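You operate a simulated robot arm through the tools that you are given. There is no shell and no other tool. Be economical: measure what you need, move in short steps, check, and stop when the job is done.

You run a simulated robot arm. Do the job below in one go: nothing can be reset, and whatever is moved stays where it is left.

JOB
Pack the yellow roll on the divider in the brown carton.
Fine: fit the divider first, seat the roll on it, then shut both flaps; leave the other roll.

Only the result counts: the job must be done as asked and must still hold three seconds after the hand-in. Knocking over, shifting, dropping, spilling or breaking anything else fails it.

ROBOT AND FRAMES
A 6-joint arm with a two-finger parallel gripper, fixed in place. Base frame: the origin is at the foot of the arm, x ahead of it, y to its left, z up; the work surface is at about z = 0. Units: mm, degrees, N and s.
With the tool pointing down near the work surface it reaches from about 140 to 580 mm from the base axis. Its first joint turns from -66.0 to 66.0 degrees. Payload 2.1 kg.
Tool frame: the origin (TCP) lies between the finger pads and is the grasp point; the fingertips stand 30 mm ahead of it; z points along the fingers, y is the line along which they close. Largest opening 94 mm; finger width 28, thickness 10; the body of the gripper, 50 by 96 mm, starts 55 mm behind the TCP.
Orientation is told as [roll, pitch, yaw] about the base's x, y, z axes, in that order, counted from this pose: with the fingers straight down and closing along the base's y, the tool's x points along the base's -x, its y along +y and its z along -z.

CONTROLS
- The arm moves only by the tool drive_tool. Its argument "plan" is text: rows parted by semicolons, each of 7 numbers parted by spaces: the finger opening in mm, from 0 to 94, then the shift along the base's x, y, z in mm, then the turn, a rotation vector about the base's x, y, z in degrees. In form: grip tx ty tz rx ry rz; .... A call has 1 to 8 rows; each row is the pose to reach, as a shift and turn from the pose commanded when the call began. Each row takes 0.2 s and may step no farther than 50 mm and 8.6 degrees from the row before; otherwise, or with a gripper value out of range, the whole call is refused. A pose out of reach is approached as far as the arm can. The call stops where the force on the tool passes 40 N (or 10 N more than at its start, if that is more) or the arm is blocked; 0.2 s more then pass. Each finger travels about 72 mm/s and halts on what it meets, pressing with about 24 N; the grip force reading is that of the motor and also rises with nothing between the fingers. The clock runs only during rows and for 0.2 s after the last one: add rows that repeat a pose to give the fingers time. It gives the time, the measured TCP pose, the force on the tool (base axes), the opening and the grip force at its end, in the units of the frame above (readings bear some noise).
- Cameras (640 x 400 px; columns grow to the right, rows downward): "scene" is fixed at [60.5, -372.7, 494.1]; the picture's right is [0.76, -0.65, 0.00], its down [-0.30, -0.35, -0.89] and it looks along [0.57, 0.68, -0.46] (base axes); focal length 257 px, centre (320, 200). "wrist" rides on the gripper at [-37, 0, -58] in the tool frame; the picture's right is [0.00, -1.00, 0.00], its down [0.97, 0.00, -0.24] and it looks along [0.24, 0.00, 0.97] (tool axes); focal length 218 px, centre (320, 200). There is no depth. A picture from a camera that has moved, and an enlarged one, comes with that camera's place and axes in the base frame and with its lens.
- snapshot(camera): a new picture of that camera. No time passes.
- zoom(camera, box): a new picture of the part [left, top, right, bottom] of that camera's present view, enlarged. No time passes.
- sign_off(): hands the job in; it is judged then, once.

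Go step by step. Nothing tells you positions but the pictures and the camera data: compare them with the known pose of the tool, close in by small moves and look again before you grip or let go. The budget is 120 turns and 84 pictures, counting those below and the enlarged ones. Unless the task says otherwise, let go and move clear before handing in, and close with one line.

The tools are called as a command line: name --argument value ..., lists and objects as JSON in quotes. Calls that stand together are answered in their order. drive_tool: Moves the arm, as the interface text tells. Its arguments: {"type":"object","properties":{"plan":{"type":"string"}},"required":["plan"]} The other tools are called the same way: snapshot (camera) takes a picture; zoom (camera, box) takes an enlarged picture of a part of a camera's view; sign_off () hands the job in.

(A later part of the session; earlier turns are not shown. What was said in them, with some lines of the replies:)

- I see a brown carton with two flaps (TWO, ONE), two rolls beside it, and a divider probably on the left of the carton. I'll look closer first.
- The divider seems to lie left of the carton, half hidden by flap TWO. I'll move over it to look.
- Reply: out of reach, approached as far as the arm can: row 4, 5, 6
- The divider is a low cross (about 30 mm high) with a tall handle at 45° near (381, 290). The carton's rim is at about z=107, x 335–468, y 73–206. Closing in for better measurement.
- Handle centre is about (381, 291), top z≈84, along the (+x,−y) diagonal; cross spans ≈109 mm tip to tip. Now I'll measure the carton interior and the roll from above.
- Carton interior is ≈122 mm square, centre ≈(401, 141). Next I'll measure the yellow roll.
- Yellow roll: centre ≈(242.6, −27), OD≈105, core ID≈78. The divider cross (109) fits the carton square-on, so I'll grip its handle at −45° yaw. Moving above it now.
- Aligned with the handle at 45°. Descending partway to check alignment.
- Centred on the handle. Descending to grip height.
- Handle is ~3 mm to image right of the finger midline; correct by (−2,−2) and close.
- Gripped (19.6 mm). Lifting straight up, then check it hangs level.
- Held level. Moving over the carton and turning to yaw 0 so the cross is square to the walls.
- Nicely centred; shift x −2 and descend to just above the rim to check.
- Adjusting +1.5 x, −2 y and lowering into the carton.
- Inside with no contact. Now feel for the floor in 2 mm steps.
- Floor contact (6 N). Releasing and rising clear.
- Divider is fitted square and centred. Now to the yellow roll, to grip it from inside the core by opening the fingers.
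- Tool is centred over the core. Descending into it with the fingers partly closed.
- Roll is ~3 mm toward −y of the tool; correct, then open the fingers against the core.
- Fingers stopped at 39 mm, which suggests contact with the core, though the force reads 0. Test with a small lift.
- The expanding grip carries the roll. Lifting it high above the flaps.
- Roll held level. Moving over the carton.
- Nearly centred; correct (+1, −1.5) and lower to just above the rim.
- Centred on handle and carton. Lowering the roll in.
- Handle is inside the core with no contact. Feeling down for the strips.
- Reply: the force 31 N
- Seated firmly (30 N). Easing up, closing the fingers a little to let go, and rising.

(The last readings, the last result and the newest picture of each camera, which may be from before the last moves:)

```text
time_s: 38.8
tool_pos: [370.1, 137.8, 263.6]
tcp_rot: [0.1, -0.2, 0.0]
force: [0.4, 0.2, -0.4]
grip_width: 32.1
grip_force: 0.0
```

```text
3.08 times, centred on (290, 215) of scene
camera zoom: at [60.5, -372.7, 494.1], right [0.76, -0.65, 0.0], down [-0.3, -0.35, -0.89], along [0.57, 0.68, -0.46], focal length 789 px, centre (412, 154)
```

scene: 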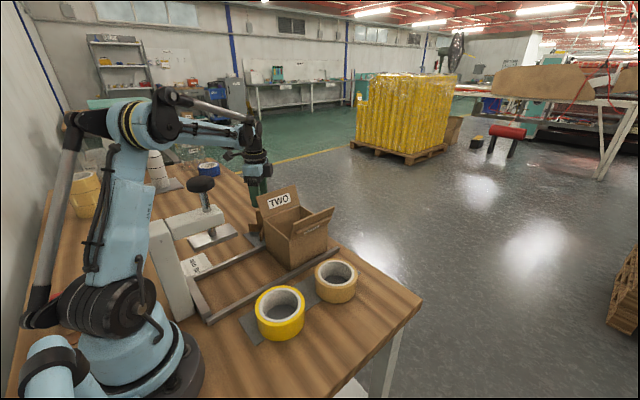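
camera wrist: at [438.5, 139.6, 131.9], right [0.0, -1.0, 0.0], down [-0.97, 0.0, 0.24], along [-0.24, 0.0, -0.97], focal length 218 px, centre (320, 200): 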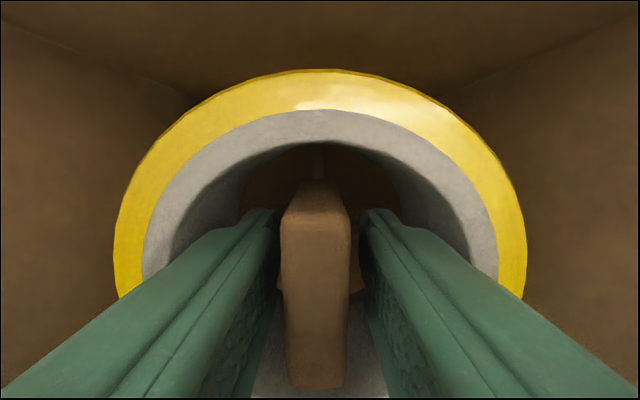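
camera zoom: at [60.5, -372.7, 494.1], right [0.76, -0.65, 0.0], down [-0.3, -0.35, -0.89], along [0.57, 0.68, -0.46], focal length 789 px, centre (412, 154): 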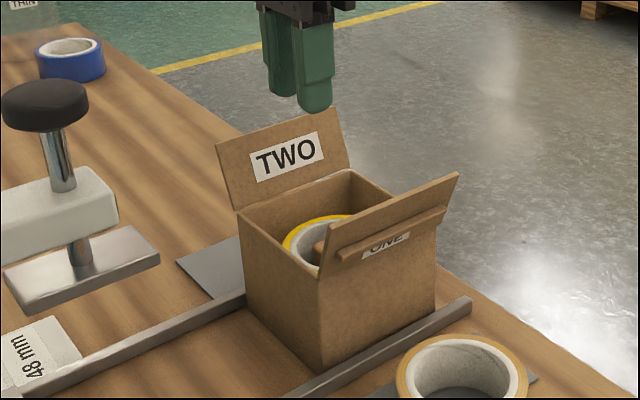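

Roll sits on the divider around the handle. Now flap ONE: go outside it (−y side) with closed fingers.

drive_tool --plan "0 10 -40 0 0 0 0; 0 20 -80 0 0 0 0; 0 30 -122 0 0 0 0; 0 30 -125 -40 0 0 0; 0 30 -125 -78 0 0 0; 0 30 -125 -78 0 0 0"

zoom --camera "scene" --box '[220, 130, 400, 280]'

snapshot --camera "wrist"

```text
time_s: 40.2
tool_pos: [400.4, 12.4, 182.7]
tcp_rot: [0.2, -0.1, 0.0]
force: [0.7, -0.3, 0.0]
grip_width: 0.0
grip_force: 24.1
```

```text
2.67 times, centred on (310, 205) of scene
camera zoom: at [60.5, -372.7, 494.1], right [0.76, -0.65, 0.0], down [-0.3, -0.35, -0.89], along [0.57, 0.68, -0.46], focal length 684 px, centre (347, 187)
```

zoom: 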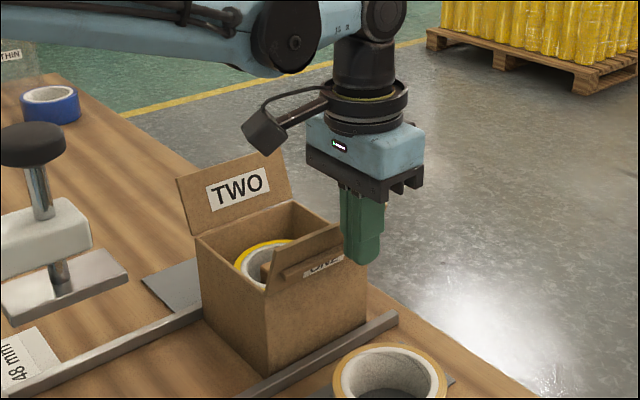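

```text
38 pictures are left
camera wrist: at [439.6, 13.9, 242.1], right [0.0, -1.0, 0.0], down [-0.97, 0.0, 0.24], along [-0.24, 0.0, -0.97], focal length 218 px, centre (320, 200)
```

wrist: 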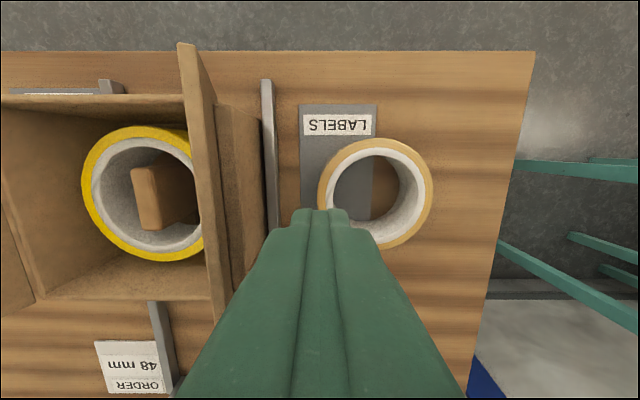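

Tip is at z≈153 outside ONE. Pushing toward +y.

drive_tool --plan "0 0 15 0 0 0 0; 0 0 28 0 0 0 0; 0 0 38 0 0 0 0; 0 0 48 0 0 0 0; 0 0 58 0 0 0 0; 0 0 58 0 0 0 0"

zoom --camera "scene" --box '[220, 130, 400, 280]'

```text
time_s: 41.6
tool_pos: [401.6, 71.0, 182.7]
tcp_rot: [0.1, -0.2, 0.0]
force: [0.6, 0.5, -0.2]
grip_width: 0.0
grip_force: 24.0
```

```text
2.67 times, centred on (310, 205) of scene
camera zoom: at [60.5, -372.7, 494.1], right [0.76, -0.65, 0.0], down [-0.3, -0.35, -0.89], along [0.57, 0.68, -0.46], focal length 684 px, centre (347, 187)
```

zoom: 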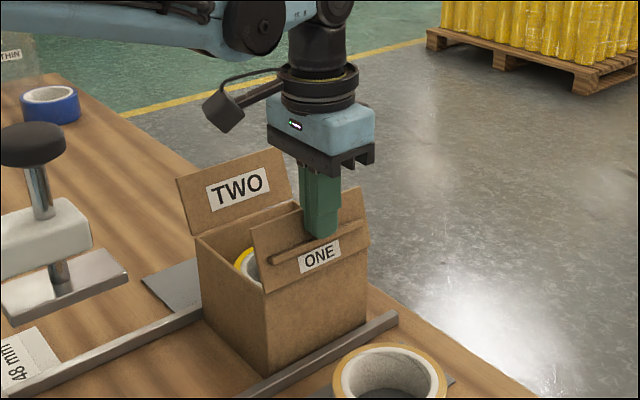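

Flap ONE is near vertical, moving freely. Following the arc over and down.

drive_tool --plan "0 0 12 2 0 0 0; 0 0 22 1 0 0 0; 0 0 33 -6 0 0 0; 0 0 42 -18 0 0 0; 0 0 42 -18 0 0 0"

zoom --camera "scene" --box '[220, 130, 400, 280]'

```text
time_s: 42.8
tool_pos: [401.0, 114.0, 165.1]
tcp_rot: [0.1, -0.3, 0.1]
force: [0.2, 0.0, 0.9]
grip_width: 0.0
grip_force: 24.2
```

```text
2.67 times, centred on (310, 205) of scene
camera zoom: at [60.5, -372.7, 494.1], right [0.76, -0.65, 0.0], down [-0.3, -0.35, -0.89], along [0.57, 0.68, -0.46], focal length 684 px, centre (347, 187)
```

zoom: 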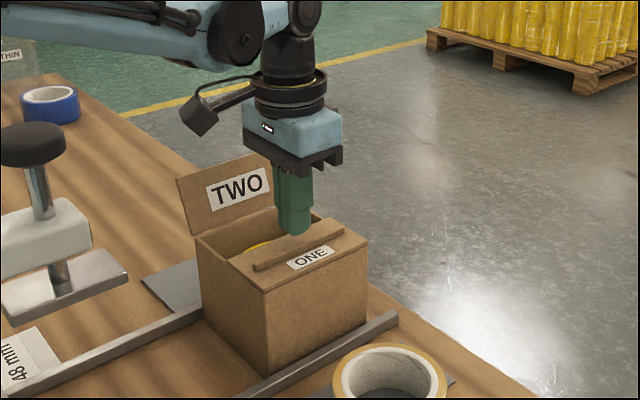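

Going well. Pressing ONE down the rest of the way.

drive_tool --plan "0 0 4 -8 0 0 0; 0 0 6 -15 0 0 0; 0 0 6 -20 0 0 0; 0 0 6 -23 0 0 0; 0 0 6 -23 0 0 0"

zoom --camera "scene" --box '[220, 130, 400, 280]'

```text
time_s: 43.8
tool_pos: [400.6, 120.3, 146.3]
tcp_rot: [0.1, -0.1, -0.1]
force: [-1.0, -0.5, 26.0]
grip_width: 0.0
grip_force: 24.1
stopped in row 5: the force on the tool passed its limit (the readings are from after the stop); the commanded pose is now the measured one
```

```text
2.67 times, centred on (310, 205) of scene
camera zoom: at [60.4, -372.8, 494.1], right [0.76, -0.65, 0.0], down [-0.3, -0.35, -0.89], along [0.57, 0.68, -0.46], focal length 684 px, centre (347, 187)
```

zoom: 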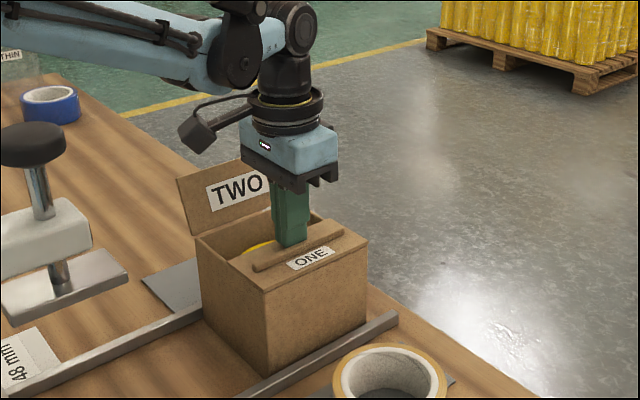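

ONE hits its stop. Rising to see whether it stays and lies flat.

drive_tool --plan "0 0 0 10 0 0 0; 0 0 0 45 0 0 0; 0 0 0 90 0 0 0; 0 -20 10 120 0 0 0; 0 -30 20 120 0 0 0; 0 -30 20 120 0 0 0"

snapshot --camera "wrist"

zoom --camera "scene" --box '[220, 130, 400, 280]'

```text
time_s: 45.2
tool_pos: [370.4, 138.9, 264.7]
tcp_rot: [0.2, 0.0, 0.1]
force: [0.2, 0.5, -0.7]
grip_width: 0.0
grip_force: 23.9
```

```text
34 pictures are left
camera wrist: at [407.8, 140.3, 324.2], right [0.0, -1.0, 0.0], down [-0.97, 0.0, 0.24], along [-0.24, 0.0, -0.97], focal length 218 px, centre (320, 200)
```

wrist: 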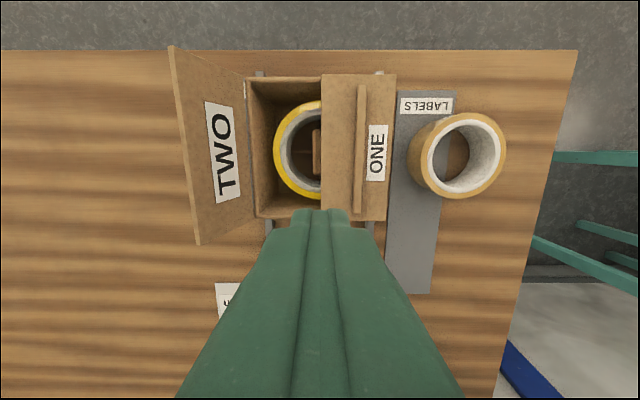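

```text
2.67 times, centred on (310, 205) of scene
camera zoom: at [60.5, -372.7, 494.1], right [0.76, -0.65, 0.0], down [-0.3, -0.35, -0.89], along [0.57, 0.68, -0.46], focal length 684 px, centre (347, 187)
```

zoom: 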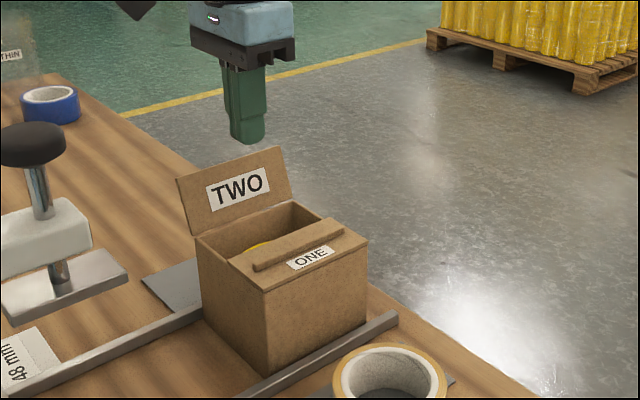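

ONE stays shut, lying flat. Now flap TWO from the +y side, mirrored.

drive_tool --plan "0 7 40 0 0 0 0; 0 14 80 0 0 0 0; 0 20 115 -5 0 0 0; 0 27 132 -10 0 0 0; 0 28 132 -45 0 0 0; 0 28 132 -81 0 0 0; 0 28 132 -81 0 0 0"

zoom --camera "scene" --box '[220, 130, 400, 280]'

snapshot --camera "wrist"

```text
time_s: 46.8
tool_pos: [398.2, 274.2, 182.0]
tcp_rot: [0.1, -0.1, 0.0]
force: [-0.3, 0.0, -0.5]
grip_width: 0.0
grip_force: 24.4
```

```text
2.67 times, centred on (310, 205) of scene
camera zoom: at [60.5, -372.7, 494.1], right [0.76, -0.65, 0.0], down [-0.3, -0.35, -0.89], along [0.57, 0.68, -0.46], focal length 684 px, centre (347, 187)
```

zoom: 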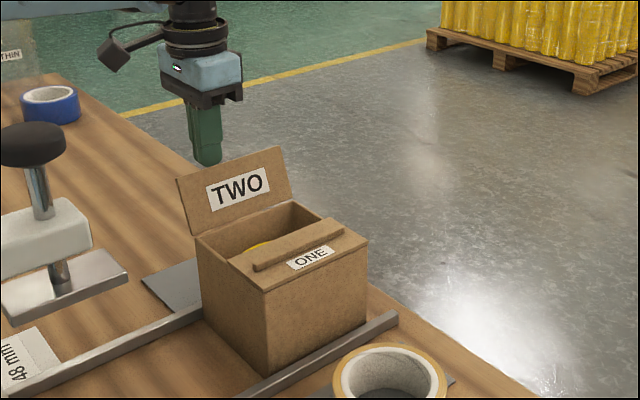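

```text
31 pictures are left
camera wrist: at [435.9, 276.1, 242.5], right [0.0, -1.0, 0.0], down [-0.97, 0.0, 0.24], along [-0.24, 0.0, -0.97], focal length 218 px, centre (320, 200)
```

wrist: 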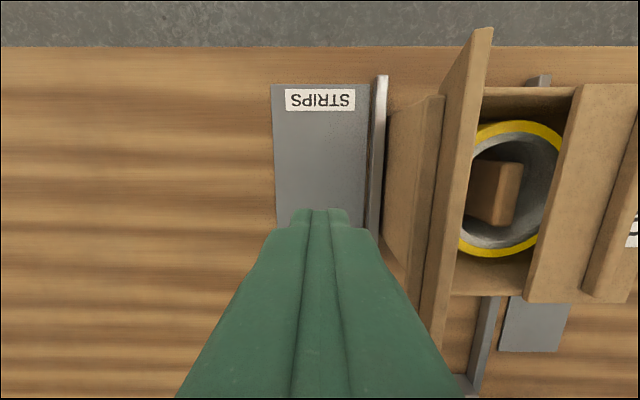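

Pushing TWO toward −y.

drive_tool --plan "0 0 -15 0 0 0 0; 0 0 -28 0 0 0 0; 0 0 -40 0 0 0 0; 0 0 -50 0 0 0 0; 0 0 -61 0 0 0 0; 0 0 -61 0 0 0 0"

zoom --camera "scene" --box '[220, 130, 400, 280]'

```text
time_s: 48.2
tool_pos: [398.6, 211.4, 185.2]
tcp_rot: [0.1, -0.1, 0.0]
force: [-0.4, -0.2, 0.2]
grip_width: 0.0
grip_force: 24.2
```

```text
2.67 times, centred on (310, 205) of scene
camera zoom: at [60.5, -372.7, 494.1], right [0.76, -0.65, 0.0], down [-0.3, -0.35, -0.89], along [0.57, 0.68, -0.46], focal length 684 px, centre (347, 187)
```

zoom: 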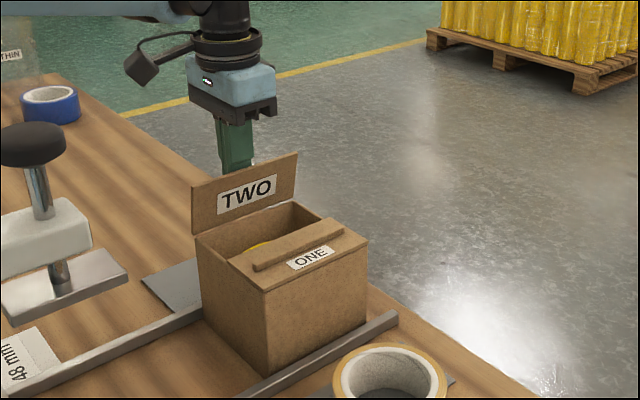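

drive_tool --plan "0 0 -12 1 0 0 0; 0 0 -22 0 0 0 0; 0 0 -33 -7 0 0 0; 0 0 -42 -19 0 0 0; 0 0 -42 -19 0 0 0"

zoom --camera "scene" --box '[220, 130, 400, 280]'

```text
time_s: 49.4
tool_pos: [398.0, 169.7, 164.2]
tcp_rot: [0.0, -0.1, 0.1]
force: [-0.1, 0.2, -0.2]
grip_width: 0.0
grip_force: 24.3
```

```text
2.67 times, centred on (310, 205) of scene
camera zoom: at [60.5, -372.7, 494.1], right [0.76, -0.65, 0.0], down [-0.3, -0.35, -0.89], along [0.57, 0.68, -0.46], focal length 684 px, centre (347, 187)
```

zoom: 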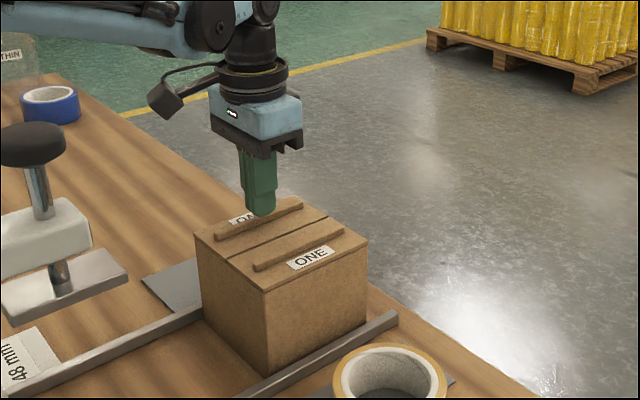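

TWO has dropped nearly shut by itself; pressing it gently to its stop, then rising.

drive_tool --plan "0 0 -4 -8 0 0 0; 0 0 -5 -14 0 0 0; 0 0 -5 -17 0 0 0; 0 0 -5 -19 0 0 0"

drive_tool --plan "0 0 0 15 0 0 0; 0 0 0 60 0 0 0; 0 -20 -10 100 0 0 0; 0 -40 -25 115 0 0 0; 0 -40 -25 115 0 0 0"

snapshot --camera "wrist"

snapshot --camera "scene"

zoom --camera "scene" --box '[220, 170, 340, 280]'

```text
time_s: 50.0
tool_pos: [397.9, 164.8, 154.9]
tcp_rot: [0.2, -0.1, 0.0]
force: [-0.6, -0.3, 28.0]
grip_width: 0.3
grip_force: 23.4
stopped in row 3: the force on the tool passed its limit (the readings are from after the stop); the commanded pose is now the measured one
```

```text
time_s: 51.2
tool_pos: [357.3, 140.1, 270.1]
tcp_rot: [0.2, -0.2, -0.1]
force: [-0.9, 1.0, 0.1]
grip_width: 0.2
grip_force: 23.9
```

```text
28 pictures are left
camera wrist: at [395.2, 141.4, 328.8], right [0.0, -1.0, 0.0], down [-0.97, 0.0, 0.24], along [-0.24, 0.0, -0.97], focal length 218 px, centre (320, 200)
```

wrist: 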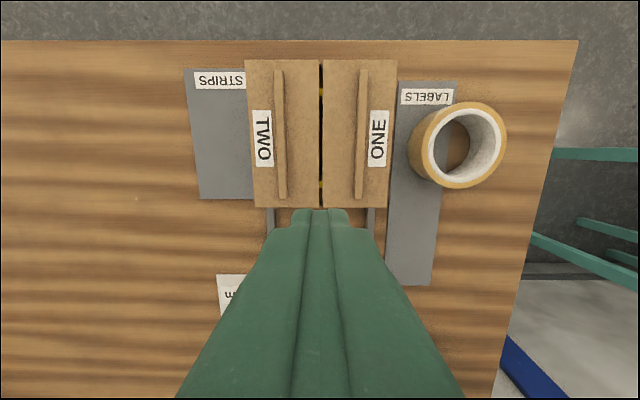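

```text
27 pictures are left
```

scene: 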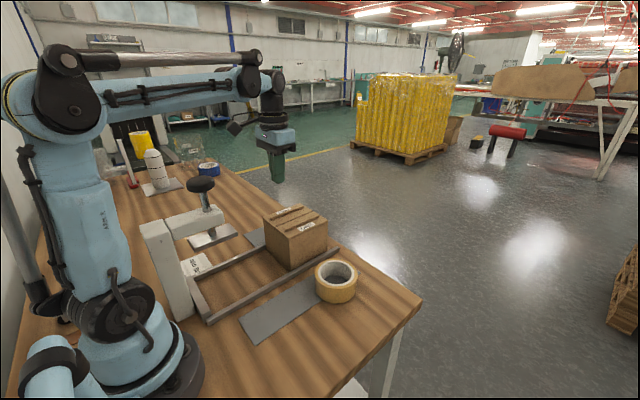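

```text
3.64 times, centred on (280, 225) of scene
camera zoom: at [60.5, -372.7, 494.1], right [0.76, -0.65, 0.0], down [-0.3, -0.35, -0.89], along [0.57, 0.68, -0.46], focal length 933 px, centre (466, 109)
```

zoom: 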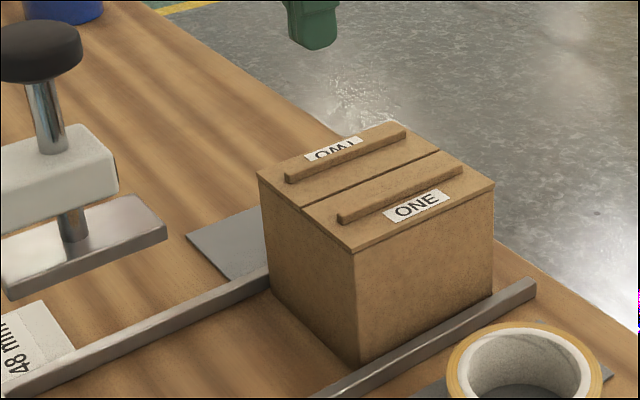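

Both flaps lie flat and shut, the tan roll hasn't moved, and the arm is clear, so I'm handing in.

sign_off

```text
The job is handed in.
```

The divider is in the brown carton with the yellow roll seated on it. Both flaps are shut, the other roll is where it was, and I've handed the job in.
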